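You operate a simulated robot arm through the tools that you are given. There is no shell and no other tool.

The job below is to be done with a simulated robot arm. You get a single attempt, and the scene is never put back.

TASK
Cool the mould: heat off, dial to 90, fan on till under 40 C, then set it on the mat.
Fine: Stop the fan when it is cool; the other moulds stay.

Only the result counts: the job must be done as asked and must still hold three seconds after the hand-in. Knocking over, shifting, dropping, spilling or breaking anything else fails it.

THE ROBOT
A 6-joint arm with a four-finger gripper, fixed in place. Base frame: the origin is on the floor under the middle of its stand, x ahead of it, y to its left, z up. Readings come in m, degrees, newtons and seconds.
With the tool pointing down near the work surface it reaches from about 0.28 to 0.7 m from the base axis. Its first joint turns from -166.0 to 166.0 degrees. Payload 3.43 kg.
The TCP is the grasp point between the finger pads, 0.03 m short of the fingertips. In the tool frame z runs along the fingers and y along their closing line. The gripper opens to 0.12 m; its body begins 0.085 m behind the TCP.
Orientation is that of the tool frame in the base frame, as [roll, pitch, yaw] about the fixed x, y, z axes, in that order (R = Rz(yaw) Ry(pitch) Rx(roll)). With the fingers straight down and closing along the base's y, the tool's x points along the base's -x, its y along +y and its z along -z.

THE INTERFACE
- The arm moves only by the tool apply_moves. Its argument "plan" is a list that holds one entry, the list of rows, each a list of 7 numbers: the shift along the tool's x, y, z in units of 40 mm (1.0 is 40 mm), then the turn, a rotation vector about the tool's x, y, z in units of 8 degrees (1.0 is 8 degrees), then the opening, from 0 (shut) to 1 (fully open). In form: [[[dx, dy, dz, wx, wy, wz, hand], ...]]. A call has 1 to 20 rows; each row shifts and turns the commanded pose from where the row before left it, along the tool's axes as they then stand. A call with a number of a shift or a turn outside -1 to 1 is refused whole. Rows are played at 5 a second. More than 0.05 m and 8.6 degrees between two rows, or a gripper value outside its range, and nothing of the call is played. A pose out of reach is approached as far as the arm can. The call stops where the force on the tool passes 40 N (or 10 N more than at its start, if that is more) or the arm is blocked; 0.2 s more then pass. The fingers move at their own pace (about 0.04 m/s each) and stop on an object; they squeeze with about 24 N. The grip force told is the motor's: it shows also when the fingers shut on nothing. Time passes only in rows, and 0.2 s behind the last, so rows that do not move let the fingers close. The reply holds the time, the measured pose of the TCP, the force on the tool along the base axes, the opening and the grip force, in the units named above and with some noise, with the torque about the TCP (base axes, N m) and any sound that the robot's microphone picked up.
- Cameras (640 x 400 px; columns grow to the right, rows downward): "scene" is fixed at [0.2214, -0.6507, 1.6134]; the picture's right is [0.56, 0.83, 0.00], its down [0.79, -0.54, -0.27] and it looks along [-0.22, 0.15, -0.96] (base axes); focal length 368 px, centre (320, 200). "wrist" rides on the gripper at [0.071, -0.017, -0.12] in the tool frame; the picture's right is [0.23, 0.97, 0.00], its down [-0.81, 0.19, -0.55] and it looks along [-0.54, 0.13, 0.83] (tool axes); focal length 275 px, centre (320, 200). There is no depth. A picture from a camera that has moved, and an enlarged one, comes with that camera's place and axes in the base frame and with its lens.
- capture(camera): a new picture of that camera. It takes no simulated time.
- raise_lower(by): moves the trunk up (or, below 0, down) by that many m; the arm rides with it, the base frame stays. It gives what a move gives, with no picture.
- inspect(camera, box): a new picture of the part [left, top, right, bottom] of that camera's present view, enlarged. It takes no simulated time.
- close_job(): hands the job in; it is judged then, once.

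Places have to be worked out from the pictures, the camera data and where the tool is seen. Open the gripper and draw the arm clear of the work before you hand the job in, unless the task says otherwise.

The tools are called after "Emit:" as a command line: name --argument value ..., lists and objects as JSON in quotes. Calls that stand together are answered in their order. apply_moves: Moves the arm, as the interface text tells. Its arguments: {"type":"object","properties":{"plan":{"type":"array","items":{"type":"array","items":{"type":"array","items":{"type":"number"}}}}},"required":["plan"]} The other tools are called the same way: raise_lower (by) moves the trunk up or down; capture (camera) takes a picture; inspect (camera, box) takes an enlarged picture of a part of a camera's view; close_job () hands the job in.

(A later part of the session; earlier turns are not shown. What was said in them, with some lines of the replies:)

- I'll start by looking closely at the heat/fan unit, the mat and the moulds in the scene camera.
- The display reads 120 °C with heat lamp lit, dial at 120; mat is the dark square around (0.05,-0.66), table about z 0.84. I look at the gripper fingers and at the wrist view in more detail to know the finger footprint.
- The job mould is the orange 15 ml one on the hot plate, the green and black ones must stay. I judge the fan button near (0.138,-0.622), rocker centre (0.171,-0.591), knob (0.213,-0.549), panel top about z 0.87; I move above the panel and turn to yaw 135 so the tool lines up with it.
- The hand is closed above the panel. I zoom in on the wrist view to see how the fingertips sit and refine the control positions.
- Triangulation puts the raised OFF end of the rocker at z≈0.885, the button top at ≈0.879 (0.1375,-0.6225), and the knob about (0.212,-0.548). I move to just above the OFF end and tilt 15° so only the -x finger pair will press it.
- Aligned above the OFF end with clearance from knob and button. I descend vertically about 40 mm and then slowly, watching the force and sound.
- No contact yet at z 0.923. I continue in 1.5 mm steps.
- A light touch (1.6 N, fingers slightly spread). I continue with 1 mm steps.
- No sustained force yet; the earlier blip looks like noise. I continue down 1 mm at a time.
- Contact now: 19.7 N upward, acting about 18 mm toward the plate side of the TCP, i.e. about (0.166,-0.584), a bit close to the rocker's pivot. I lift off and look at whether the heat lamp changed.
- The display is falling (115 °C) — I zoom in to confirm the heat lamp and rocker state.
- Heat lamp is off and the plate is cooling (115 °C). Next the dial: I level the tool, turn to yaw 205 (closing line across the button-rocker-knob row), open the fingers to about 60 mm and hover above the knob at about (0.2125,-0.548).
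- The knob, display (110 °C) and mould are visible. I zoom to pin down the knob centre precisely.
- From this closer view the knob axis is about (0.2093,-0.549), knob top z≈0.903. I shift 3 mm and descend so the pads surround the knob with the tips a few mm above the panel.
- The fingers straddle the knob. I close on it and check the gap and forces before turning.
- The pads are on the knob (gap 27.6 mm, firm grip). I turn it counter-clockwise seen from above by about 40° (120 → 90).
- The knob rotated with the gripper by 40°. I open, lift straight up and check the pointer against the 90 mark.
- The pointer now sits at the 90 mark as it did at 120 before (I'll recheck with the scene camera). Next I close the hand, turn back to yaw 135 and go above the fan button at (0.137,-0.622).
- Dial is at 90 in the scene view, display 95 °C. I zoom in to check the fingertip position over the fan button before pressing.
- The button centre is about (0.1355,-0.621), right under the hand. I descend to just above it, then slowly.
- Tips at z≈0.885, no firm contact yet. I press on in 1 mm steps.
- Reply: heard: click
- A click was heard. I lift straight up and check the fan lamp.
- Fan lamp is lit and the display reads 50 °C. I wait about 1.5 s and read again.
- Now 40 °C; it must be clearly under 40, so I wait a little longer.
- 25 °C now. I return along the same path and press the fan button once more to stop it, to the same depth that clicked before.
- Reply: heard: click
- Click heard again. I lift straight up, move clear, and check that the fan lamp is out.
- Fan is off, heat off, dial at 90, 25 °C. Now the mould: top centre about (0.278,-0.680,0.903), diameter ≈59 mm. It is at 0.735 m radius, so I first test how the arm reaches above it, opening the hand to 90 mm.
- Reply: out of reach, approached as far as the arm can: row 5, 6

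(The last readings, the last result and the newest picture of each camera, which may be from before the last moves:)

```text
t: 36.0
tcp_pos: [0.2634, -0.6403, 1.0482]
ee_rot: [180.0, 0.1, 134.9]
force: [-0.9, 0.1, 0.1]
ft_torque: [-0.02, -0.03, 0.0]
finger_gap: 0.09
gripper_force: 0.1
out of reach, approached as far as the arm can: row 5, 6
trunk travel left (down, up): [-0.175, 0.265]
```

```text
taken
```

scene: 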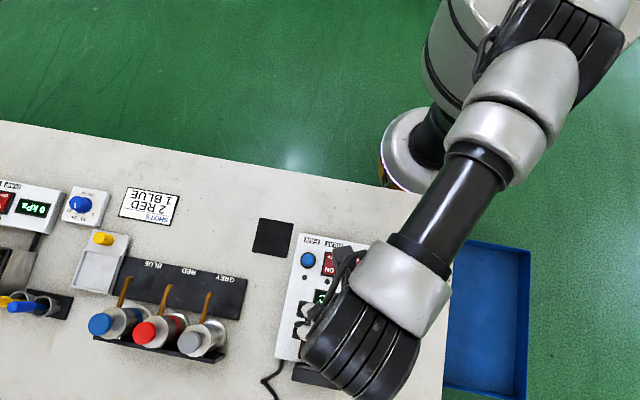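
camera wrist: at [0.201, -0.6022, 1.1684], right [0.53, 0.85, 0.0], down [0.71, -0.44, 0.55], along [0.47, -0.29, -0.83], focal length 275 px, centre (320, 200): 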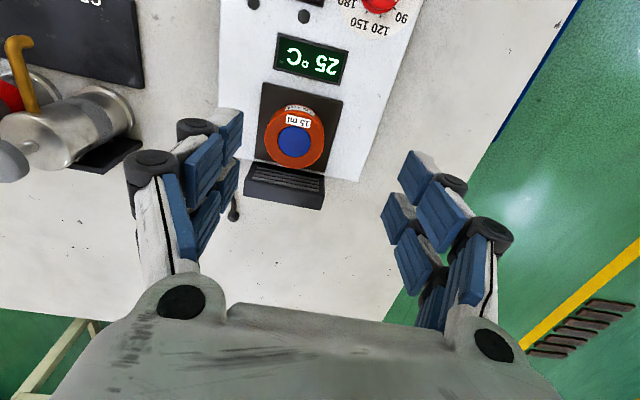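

At z 1.05 the arm stops at radius ≈0.69 with the tool vertical, so I need to tilt the fingers outward. I back off 20 mm and tilt about the closing axis by 18° (mould stays gripped evenly since the tilt is in the pad plane), then check the pose.

Emit:
apply_moves --plan '[[[0.5, 0, 0, 0, 0, 0, 0.75], [0, 0, 0, 0, -0.75, 0, 0.75], [0, 0, 0, 0, -0.75, 0, 0.75], [0, 0, 0, 0, -0.75, 0, 0.75], [0, 0, 0, 0, 0, 0, 0.75]]]'

Emit:
capture --camera "wrist"

```text
t: 37.2
tcp_pos: [0.2485, -0.6276, 1.0486]
ee_rot: [179.9, 18.1, 135.0]
force: [-0.1, 0.2, 0.1]
ft_torque: [-0.02, 0.01, -0.01]
finger_gap: 0.09
gripper_force: 0.0
trunk travel left (down, up): [-0.175, 0.265]
```

```text
taken
camera wrist: at [0.163, -0.5646, 1.1404], right [0.53, 0.84, -0.07], down [0.56, -0.29, 0.78], along [0.63, -0.45, -0.63], focal length 275 px, centre (320, 200)
```

wrist: 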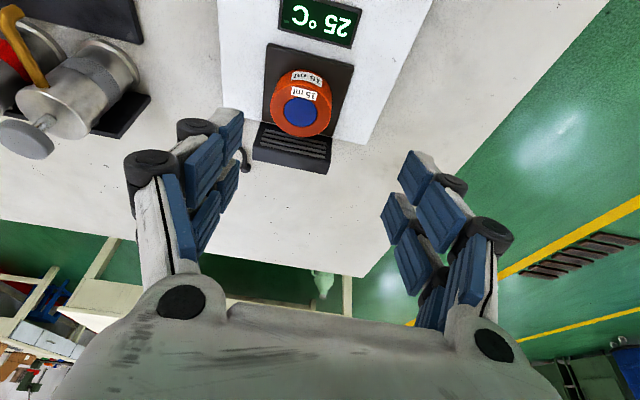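

The tilt worked and the commanded pose follows the measured one. I move to a hover about 65 mm above the grasp height over the mould at TCP (0.273,-0.675,0.98).

Emit:
apply_moves --plan '[[[-0.2225, -0.135, 0.673, 0, 0, 0, 0.75], [-0.2225, -0.135, 0.673, 0, 0, 0, 0.75], [-0.2225, -0.135, 0.673, 0, 0, 0, 0.75], [0, 0, 0, 0, 0, 0, 0.75]]]'

Emit:
capture --camera "wrist"

Emit:
capture --camera "scene"

```text
t: 38.2
tcp_pos: [0.2744, -0.6756, 0.9804]
ee_rot: [-180.0, 18.0, 135.0]
force: [0.3, 0.2, -0.7]
ft_torque: [0.01, 0.01, -0.03]
finger_gap: 0.0899
gripper_force: 0.0
trunk travel left (down, up): [-0.175, 0.265]
```

```text
taken
camera wrist: at [0.1879, -0.6112, 1.0725], right [0.53, 0.84, -0.07], down [0.56, -0.29, 0.78], along [0.63, -0.45, -0.63], focal length 275 px, centre (320, 200)
```

wrist: 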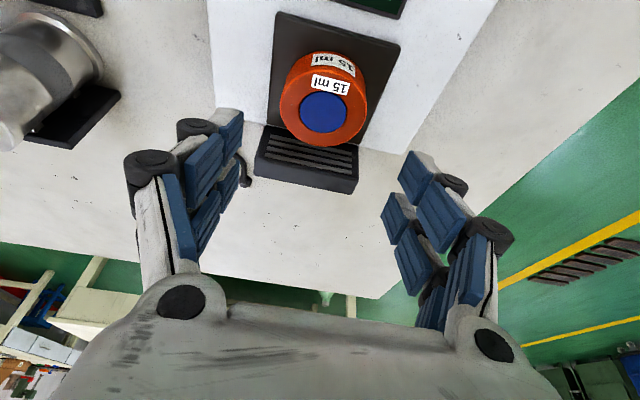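

```text
taken
```

scene: 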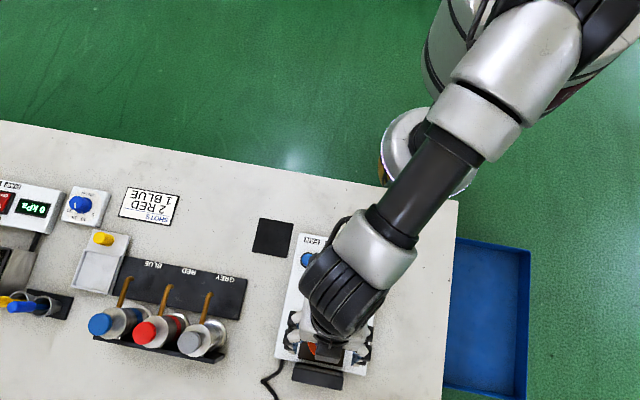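

Reached the hover. I zoom in to refine the mould position and height.

Emit:
inspect --camera "wrist" --box '[230, 0, 430, 200]'

Emit:
inspect --camera "scene" --box '[260, 300, 400, 395]'

```text
2.00 times, centred on (330, 100) of wrist
camera zoom: at [0.1879, -0.6112, 1.0725], right [0.53, 0.84, -0.07], down [0.56, -0.29, 0.78], along [0.63, -0.45, -0.63], focal length 551 px, centre (300, 400)
```

zoom: 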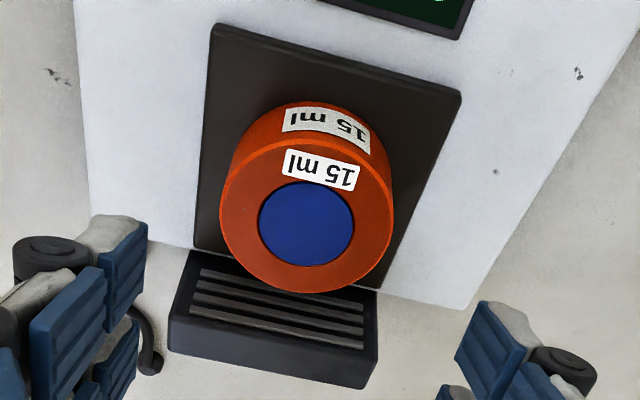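

```text
4.21 times, centred on (330, 348) of scene
camera zoom: at [0.2214, -0.6507, 1.6134], right [0.56, 0.83, 0.0], down [0.79, -0.54, -0.27], along [-0.22, 0.15, -0.96], focal length 1551 px, centre (278, -421)
```

zoom: 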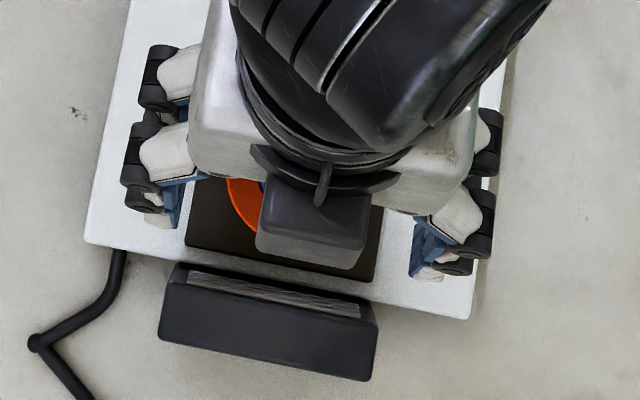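

Mould centre (0.277,-0.679), bottom z≈0.876, top 0.903, Ø≈60 mm; the fingers clear the fan box. I descend to grasp height, TCP about (0.2715,-0.674,0.917).

Emit:
apply_moves --plan '[[[0.141, -0.006, 0.37, 0, 0, 0, 0.75], [0.141, -0.006, 0.37, 0, 0, 0, 0.75], [0.141, -0.006, 0.37, 0, 0, 0, 0.75], [0.141, -0.006, 0.37, 0, 0, 0, 0.75], [0, 0, 0, 0, 0, 0, 0.75]]]'

Emit:
capture --camera "wrist"

```text
t: 39.4
tcp_pos: [0.271, -0.6736, 0.9165]
ee_rot: [-179.9, 17.9, 135.0]
force: [-0.5, 0.4, 0.0]
ft_torque: [-0.01, -0.01, -0.02]
finger_gap: 0.09
gripper_force: 0.0
trunk travel left (down, up): [-0.175, 0.265]
```

```text
taken
camera wrist: at [0.1849, -0.6105, 1.0092], right [0.53, 0.84, -0.07], down [0.56, -0.29, 0.78], along [0.63, -0.45, -0.63], focal length 275 px, centre (320, 200)
```

wrist: 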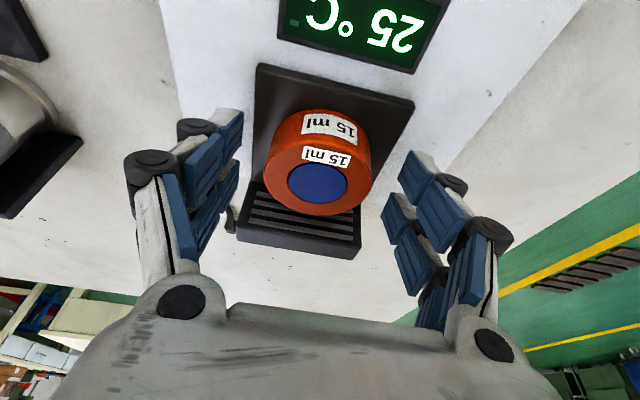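

The mould sits centred between the fingers. I close on it.

Emit:
apply_moves --plan '[[[0, 0, 0, 0, 0, 0, 0.6], [0, 0, 0, 0, 0, 0, 0.5], [0, 0, 0, 0, 0, 0, 0.4], [0, 0, 0, 0, 0, 0, 0.35], [0, 0, 0, 0, 0, 0, 0.35], [0, 0, 0, 0, 0, 0, 0.35]]]'

Emit:
capture --camera "wrist"

```text
t: 40.8
tcp_pos: [0.2703, -0.6728, 0.917]
ee_rot: [-180.0, 18.0, 135.0]
force: [-1.4, 0.5, 1.3]
ft_torque: [-0.02, 0.02, 0.0]
finger_gap: 0.0575
gripper_force: 24.5
trunk travel left (down, up): [-0.175, 0.265]
```

```text
taken
camera wrist: at [0.1848, -0.6104, 1.0093], right [0.53, 0.84, -0.07], down [0.56, -0.29, 0.78], along [0.63, -0.45, -0.63], focal length 275 px, centre (320, 200)
```

wrist: 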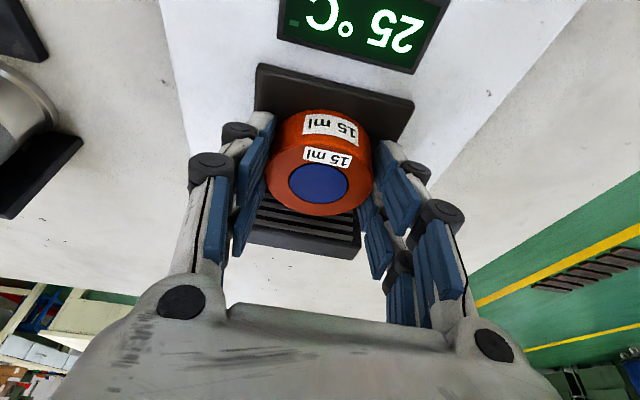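

Gripped at 57.5 mm with 24.5 N. I lift vertically about 20 mm slowly and look.

Emit:
apply_moves --plan '[[[-0.0386, 0, -0.119, 0, 0, 0, 0.35], [-0.0386, 0, -0.119, 0, 0, 0, 0.35], [-0.0386, 0, -0.119, 0, 0, 0, 0.35], [-0.0386, 0, -0.119, 0, 0, 0, 0.35], [0, 0, 0, 0, 0, 0, 0.35]]]'

Emit:
capture --camera "wrist"

Emit:
inspect --camera "scene" --box '[240, 200, 400, 400]'

```text
t: 42.0
tcp_pos: [0.2707, -0.6733, 0.9367]
ee_rot: [180.0, 17.9, 135.0]
force: [0.2, 0.4, -1.9]
ft_torque: [0.0, -0.03, -0.04]
finger_gap: 0.0569
gripper_force: 24.2
trunk travel left (down, up): [-0.175, 0.265]
```

```text
taken
camera wrist: at [0.1839, -0.6101, 1.0289], right [0.53, 0.84, -0.07], down [0.56, -0.29, 0.78], along [0.63, -0.45, -0.63], focal length 275 px, centre (320, 200)
```

wrist: 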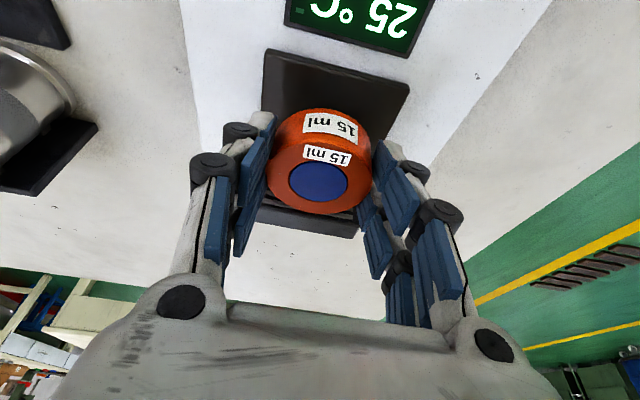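

```text
2.00 times, centred on (320, 300) of scene
camera zoom: at [0.2214, -0.6507, 1.6134], right [0.56, 0.83, 0.0], down [0.79, -0.54, -0.27], along [-0.22, 0.15, -0.96], focal length 737 px, centre (320, 0)
```

zoom: 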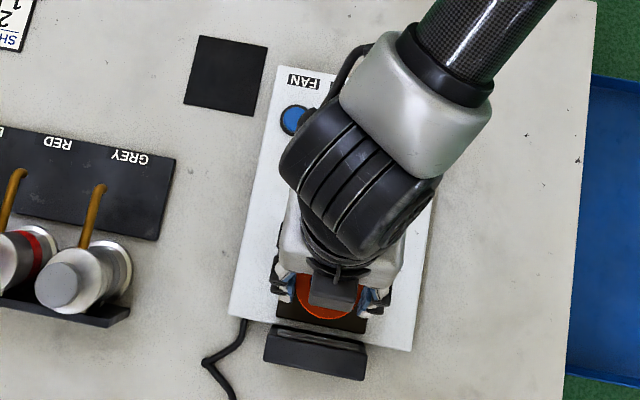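

The mould is held upright (its centre ≈ TCP + (0.006,-0.005), bottom 41 mm below TCP). I lift it another 65 mm and carry it gently toward the mat centre (0.053,-0.656) at transit height.

Emit:
apply_moves --plan '[[[-0.1255, 0, -0.386, 0, 0, 0, 0.35], [-0.1255, 0, -0.386, 0, 0, 0, 0.35], [-0.1255, 0, -0.386, 0, 0, 0, 0.35], [-0.1255, 0, -0.386, 0, 0, 0, 0.35], [0.517, -0.4447, -0.168, 0, 0, 0, 0.35], [0.517, -0.4447, -0.168, 0, 0, 0, 0.35], [0.517, -0.4447, -0.168, 0, 0, 0, 0.35], [0.517, -0.4447, -0.168, 0, 0, 0, 0.35], [0.517, -0.4447, -0.168, 0, 0, 0, 0.35], [0.517, -0.4447, -0.168, 0, 0, 0, 0.35], [0.517, -0.4447, -0.168, 0, 0, 0, 0.35], [0.517, -0.4447, -0.168, 0, 0, 0, 0.35], [0, 0, 0, 0, 0, 0, 0.35], [0, 0, 0, 0, 0, 0, 0.35]]]'

Emit:
capture --camera "wrist"

Emit:
capture --camera "scene"

```text
t: 45.0
tcp_pos: [0.0471, -0.649, 1.0004]
ee_rot: [-180.0, 18.0, 135.0]
force: [0.7, -0.3, -0.8]
ft_torque: [0.02, 0.05, 0.02]
finger_gap: 0.0566
gripper_force: 23.8
trunk travel left (down, up): [-0.175, 0.265]
```

```text
taken
camera wrist: at [-0.0403, -0.5872, 1.0924], right [0.53, 0.84, -0.07], down [0.56, -0.29, 0.78], along [0.63, -0.45, -0.63], focal length 275 px, centre (320, 200)
```

wrist: 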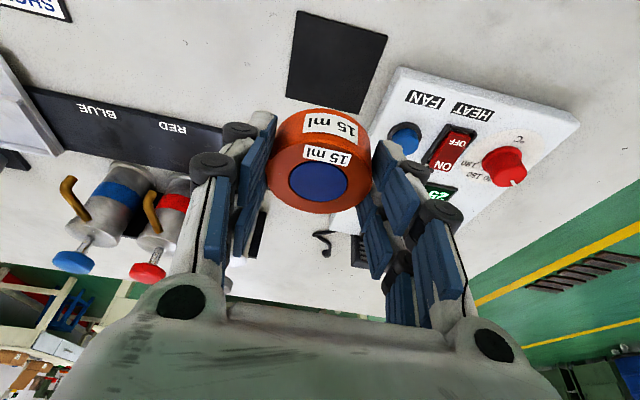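

```text
taken
```

scene: 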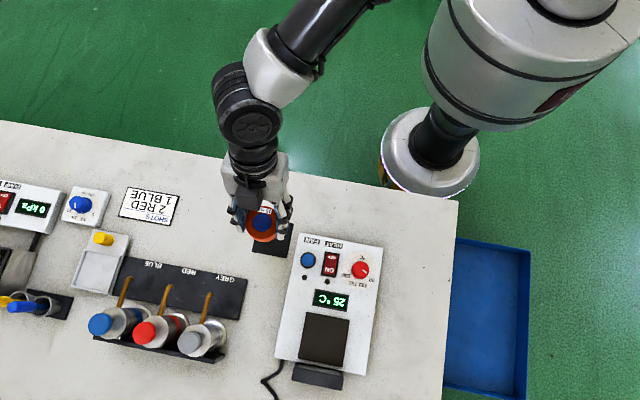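

The mould is over the mat area. I zoom to measure the mat and mould positions before lowering.

Emit:
inspect --camera "wrist" --box '[230, 0, 430, 200]'

Emit:
inspect --camera "scene" --box '[210, 180, 330, 280]'

```text
2.00 times, centred on (330, 100) of wrist
camera zoom: at [-0.0403, -0.5872, 1.0924], right [0.53, 0.84, -0.07], down [0.56, -0.29, 0.78], along [0.63, -0.45, -0.63], focal length 551 px, centre (300, 400)
```

zoom: 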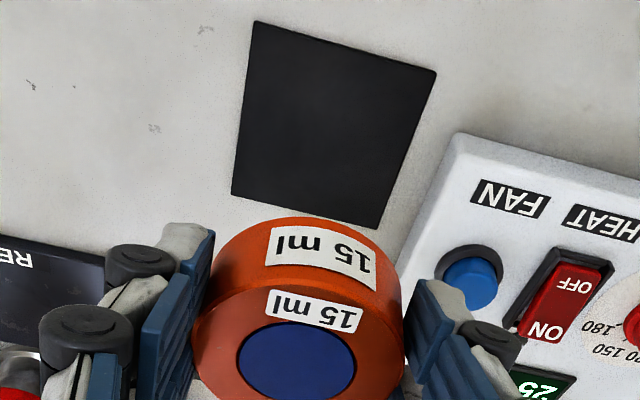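

```text
4.00 times, centred on (270, 230) of scene
camera zoom: at [0.2214, -0.6507, 1.6134], right [0.56, 0.83, 0.0], down [0.79, -0.54, -0.27], along [-0.22, 0.15, -0.96], focal length 1474 px, centre (520, 80)
```

zoom: 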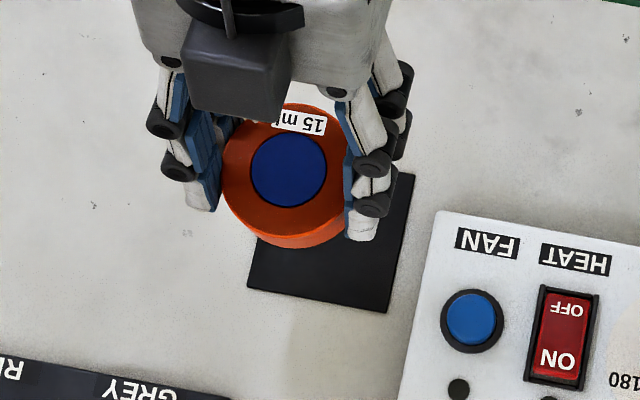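

Mat is 75 mm square centred at about (0.055,-0.656), mould currently at (0.0525,-0.656). I shift 2.5 mm and lower 100 mm to just above the mat.

Emit:
apply_moves --plan '[[[0.146, 0.009, 0.4784, 0, 0, 0, 0.35], [0.146, 0.009, 0.4784, 0, 0, 0, 0.35], [0.146, 0.009, 0.4784, 0, 0, 0, 0.35], [0.146, 0.009, 0.4784, 0, 0, 0, 0.35], [0.146, 0.009, 0.4784, 0, 0, 0, 0.35], [0, 0, 0, 0, 0, 0, 0.35]]]'

Emit:
capture --camera "wrist"

Emit:
inspect --camera "scene" --box '[210, 180, 330, 280]'

```text
t: 46.4
tcp_pos: [0.0492, -0.6506, 0.9009]
ee_rot: [179.9, 18.0, 134.9]
force: [1.0, 0.7, -2.2]
ft_torque: [0.03, 0.0, -0.04]
finger_gap: 0.0568
gripper_force: 24.6
trunk travel left (down, up): [-0.175, 0.265]
```

```text
taken
camera wrist: at [-0.0373, -0.5869, 0.9932], right [0.53, 0.84, -0.07], down [0.56, -0.29, 0.78], along [0.63, -0.45, -0.63], focal length 275 px, centre (320, 200)
```

wrist: 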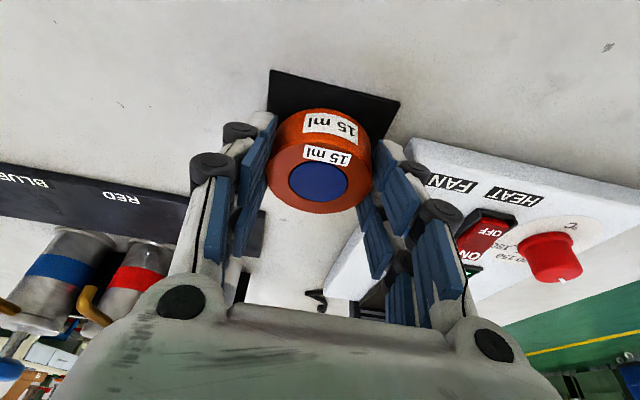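

```text
4.00 times, centred on (270, 230) of scene
camera zoom: at [0.2214, -0.6507, 1.6134], right [0.56, 0.83, 0.0], down [0.79, -0.54, -0.27], along [-0.22, 0.15, -0.96], focal length 1474 px, centre (520, 80)
```

zoom: 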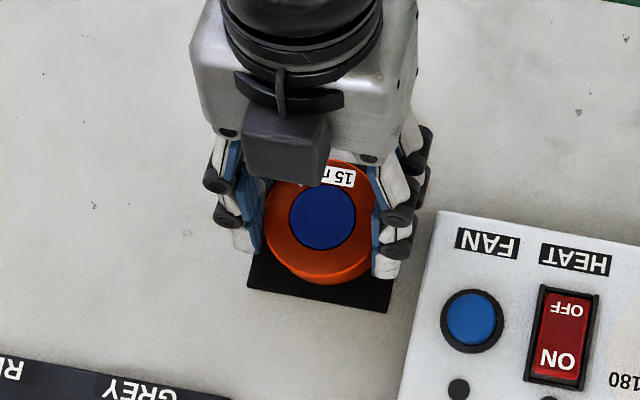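

The mould is centred over the mat at about (0.054,-0.656), fingers clear of the panel edge. I lower the last ~12 mm slowly, watching for contact force.

Emit:
apply_moves --plan '[[[0.0309, 0, 0.095, 0, 0, 0, 0.35], [0.0309, 0, 0.095, 0, 0, 0, 0.35], [0.0077, 0, 0.0238, 0, 0, 0, 0.35], [0.0077, 0, 0.0238, 0, 0, 0, 0.35], [0, 0, 0, 0, 0, 0, 0.35]]]'

```text
t: 47.6
tcp_pos: [0.0494, -0.6496, 0.8917]
ee_rot: [-179.9, 18.1, 135.0]
force: [0.0, 4.1, 8.2]
ft_torque: [-0.1, 0.14, -0.06]
finger_gap: 0.0568
gripper_force: 23.7
trunk travel left (down, up): [-0.175, 0.265]
```

Contact with the mat: 8 N upward at TCP z 0.892. I release gently, opening only to about 68 mm so the fingers stay clear of the panel edge.

Emit:
apply_moves --plan '[[[0, 0, 0, 0, 0, 0, 0.49], [0, 0, 0, 0, 0, 0, 0.51], [0, 0, 0, 0, 0, 0, 0.54], [0, 0, 0, 0, 0, 0, 0.57], [0, 0, 0, 0, 0, 0, 0.57], [0, 0, 0, 0, 0, 0, 0.57]]]'

Emit:
capture --camera "wrist"

Emit:
inspect --camera "scene" --box '[210, 180, 330, 280]'

```text
t: 49.0
tcp_pos: [0.0486, -0.6496, 0.891]
ee_rot: [179.9, 17.9, 134.9]
force: [-0.6, 0.5, -0.5]
ft_torque: [-0.03, 0.0, 0.01]
finger_gap: 0.0684
gripper_force: 0.1
trunk travel left (down, up): [-0.175, 0.265]
```

```text
taken
camera wrist: at [-0.0373, -0.5872, 0.9831], right [0.53, 0.84, -0.07], down [0.56, -0.29, 0.78], along [0.63, -0.45, -0.63], focal length 275 px, centre (320, 200)
```

wrist: 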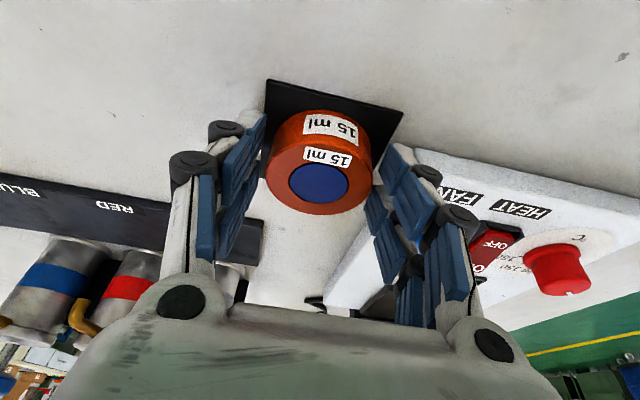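

```text
4.00 times, centred on (270, 230) of scene
camera zoom: at [0.2214, -0.6507, 1.6134], right [0.56, 0.83, 0.0], down [0.79, -0.54, -0.27], along [-0.22, 0.15, -0.96], focal length 1474 px, centre (520, 80)
```

zoom: 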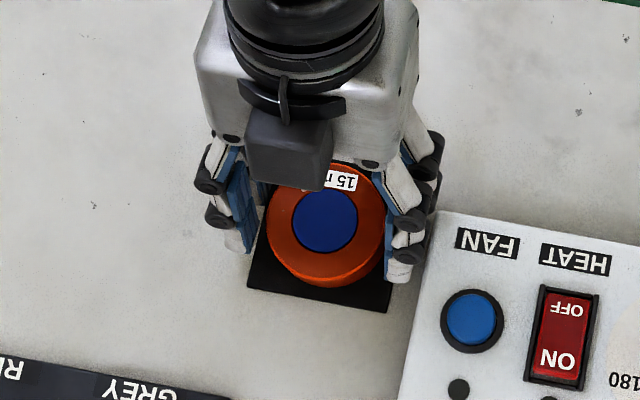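

The mould rests on the mat, fingers free on both sides with no force. I lift straight up slowly, then higher.

Emit:
apply_moves --plan '[[[-0.0386, 0, -0.119, 0, 0, 0, 0.57], [-0.0386, 0, -0.119, 0, 0, 0, 0.57], [-0.0386, 0, -0.119, 0, 0, 0, 0.57], [-0.0386, 0, -0.119, 0, 0, 0, 0.57], [-0.0773, 0, -0.238, 0, 0, 0, 0.57], [-0.0773, 0, -0.238, 0, 0, 0, 0.57], [-0.1545, 0, -0.4755, 0, 0, 0, 0.57], [-0.1545, 0, -0.4755, 0, 0, 0, 0.57], [-0.1545, 0, -0.4755, 0, 0, 0, 0.57], [-0.1545, 0, -0.4755, 0, 0, 0, 0.57], [0, 0, 0, 0, 0, 0, 0.57]]]'

Emit:
capture --camera "wrist"

Emit:
inspect --camera "scene" --box '[210, 180, 330, 280]'

```text
t: 51.4
tcp_pos: [0.0502, -0.6496, 1.0101]
ee_rot: [180.0, 18.0, 134.8]
force: [-0.6, -0.2, -0.1]
ft_torque: [0.01, -0.02, -0.03]
finger_gap: 0.0684
gripper_force: 0.1
trunk travel left (down, up): [-0.175, 0.265]
```

```text
taken
camera wrist: at [-0.0367, -0.5872, 1.1021], right [0.53, 0.84, -0.07], down [0.56, -0.29, 0.78], along [0.63, -0.45, -0.63], focal length 275 px, centre (320, 200)
```

wrist: 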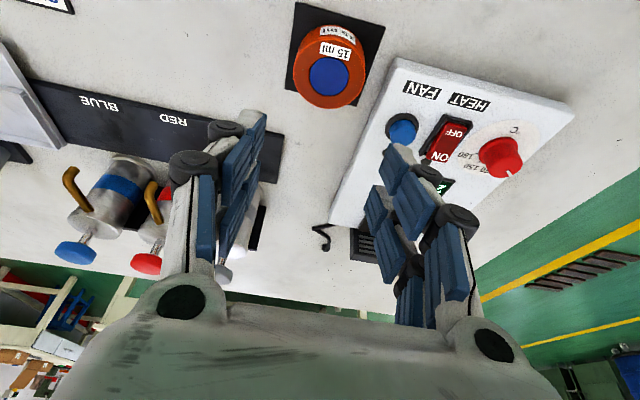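

```text
4.00 times, centred on (270, 230) of scene
camera zoom: at [0.2214, -0.6507, 1.6134], right [0.56, 0.83, 0.0], down [0.79, -0.54, -0.27], along [-0.22, 0.15, -0.96], focal length 1474 px, centre (520, 80)
```

zoom: 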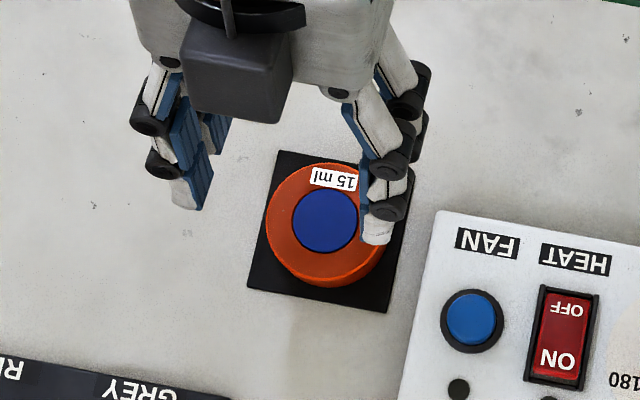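

The mould stands upright on the mat. I draw the arm up and back toward its base, level the tool and open the gripper fully.

Emit:
apply_moves --plan '[[[-0.3, 0, -0.92, 0, 0, 0, 0.57], [0.35, 0.53, -0.639, 0, 0, 0, 0.57], [0.35, 0.53, -0.639, 0, 0, 0, 0.57], [0.35, 0.53, -0.639, 0, 0, 0, 0.8], [0.35, 0.53, -0.639, 0, 0, 0, 1], [0.35, 0.53, -0.639, 0, 0, 0, 1], [0.35, 0.53, -0.639, 0, 0, 0, 1], [0, 0, 0, 0, 0.75, 0, 1], [0, 0, 0, 0, 0.75, 0, 1], [0, 0, 0, 0, 0.75, 0, 1], [0, 0, 0, 0, 0, 0, 1]]]'

Emit:
capture --camera "scene"

Emit:
inspect --camera "scene" --box '[230, 200, 390, 310]'

```text
t: 53.8
tcp_pos: [0.0495, -0.47, 1.171]
ee_rot: [-180.0, -0.1, 135.0]
force: [-0.2, -0.5, -0.3]
ft_torque: [-0.02, -0.04, 0.01]
finger_gap: 0.1197
gripper_force: 0.0
trunk travel left (down, up): [-0.175, 0.265]
```

```text
taken
```

scene: 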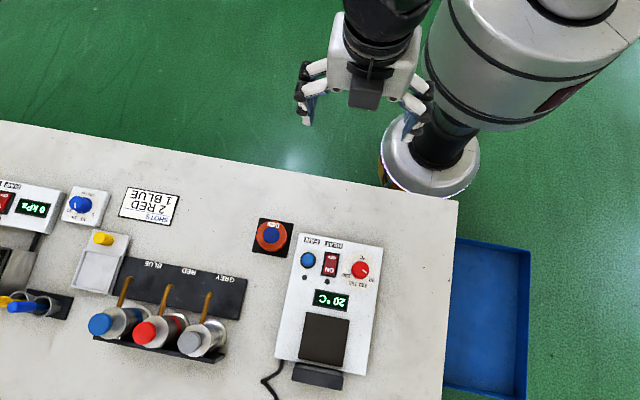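

```text
3.64 times, centred on (310, 255) of scene
camera zoom: at [0.2214, -0.6507, 1.6134], right [0.56, 0.83, 0.0], down [0.79, -0.54, -0.27], along [-0.22, 0.15, -0.96], focal length 1340 px, centre (356, 0)
```

zoom: 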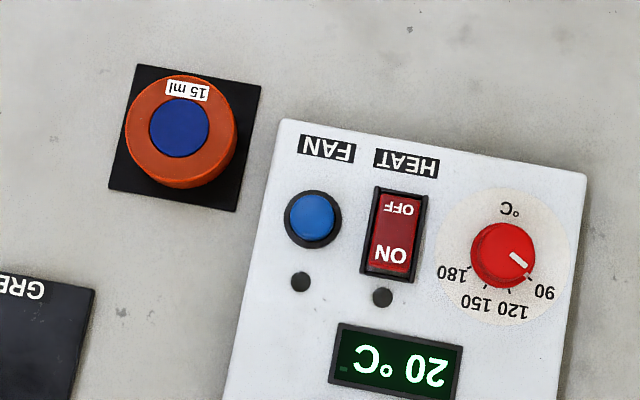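

The mould is centred on the mat within about 2 mm, lamps both off, 20 °C. I take a last close look at the dial and at the other moulds.

Emit:
inspect --camera "scene" --box '[335, 245, 385, 295]'

Emit:
inspect --camera "scene" --box '[0, 110, 120, 330]'

```text
8.00 times, centred on (360, 270) of scene
camera zoom: at [0.2214, -0.6507, 1.6134], right [0.56, 0.83, 0.0], down [0.79, -0.54, -0.27], along [-0.22, 0.15, -0.96], focal length 2947 px, centre (0, -360)
```

zoom: 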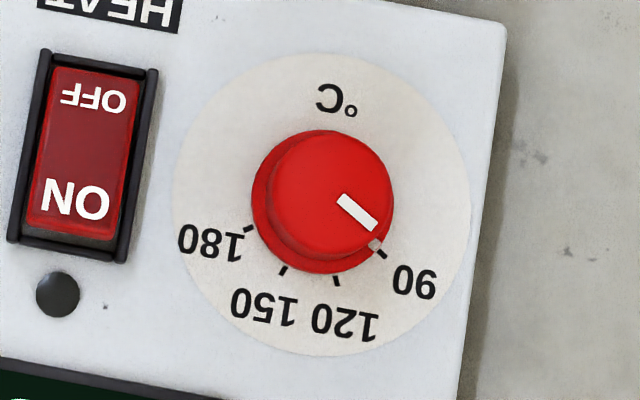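

```text
1.82 times, centred on (60, 220) of scene
camera zoom: at [0.2214, -0.6507, 1.6134], right [0.56, 0.83, 0.0], down [0.79, -0.54, -0.27], along [-0.22, 0.15, -0.96], focal length 670 px, centre (793, 164)
```

zoom: 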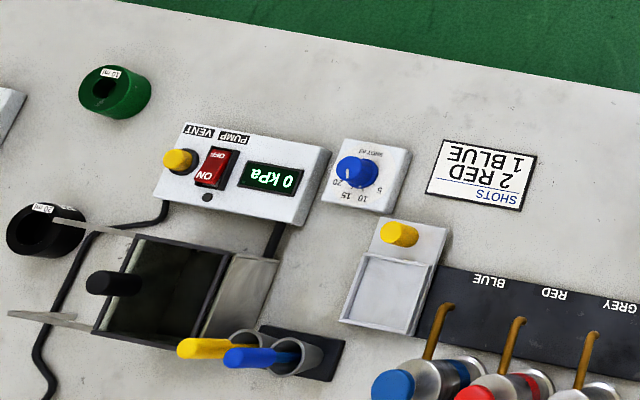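

Dial mark is on 90, heat OFF, fan lamp off, 20 °C, the other moulds untouched, and the arm is clear with the gripper open. I hand the job in.

Emit:
close_job

```text
The job is handed in.
```

The mould is cooled and on the mat, and I've handed the job in. I don't have the judging result.

- **Heat and dial:** the heat switch is off with its lamp out. The dial is at 90, within a degree or two of the mark by eye.
- **Cooling:** I ran the fan until the display read 25 °C, then stopped it. The fan lamp is out, and the last reading was 20 °C.
- **Mould:** the orange 15 ml mould stands upright, within about 2 mm of the mat's centre.
- **Everything else:** the green and black moulds look unmoved in the last picture. The gripper is open and the arm is drawn back from the bench.
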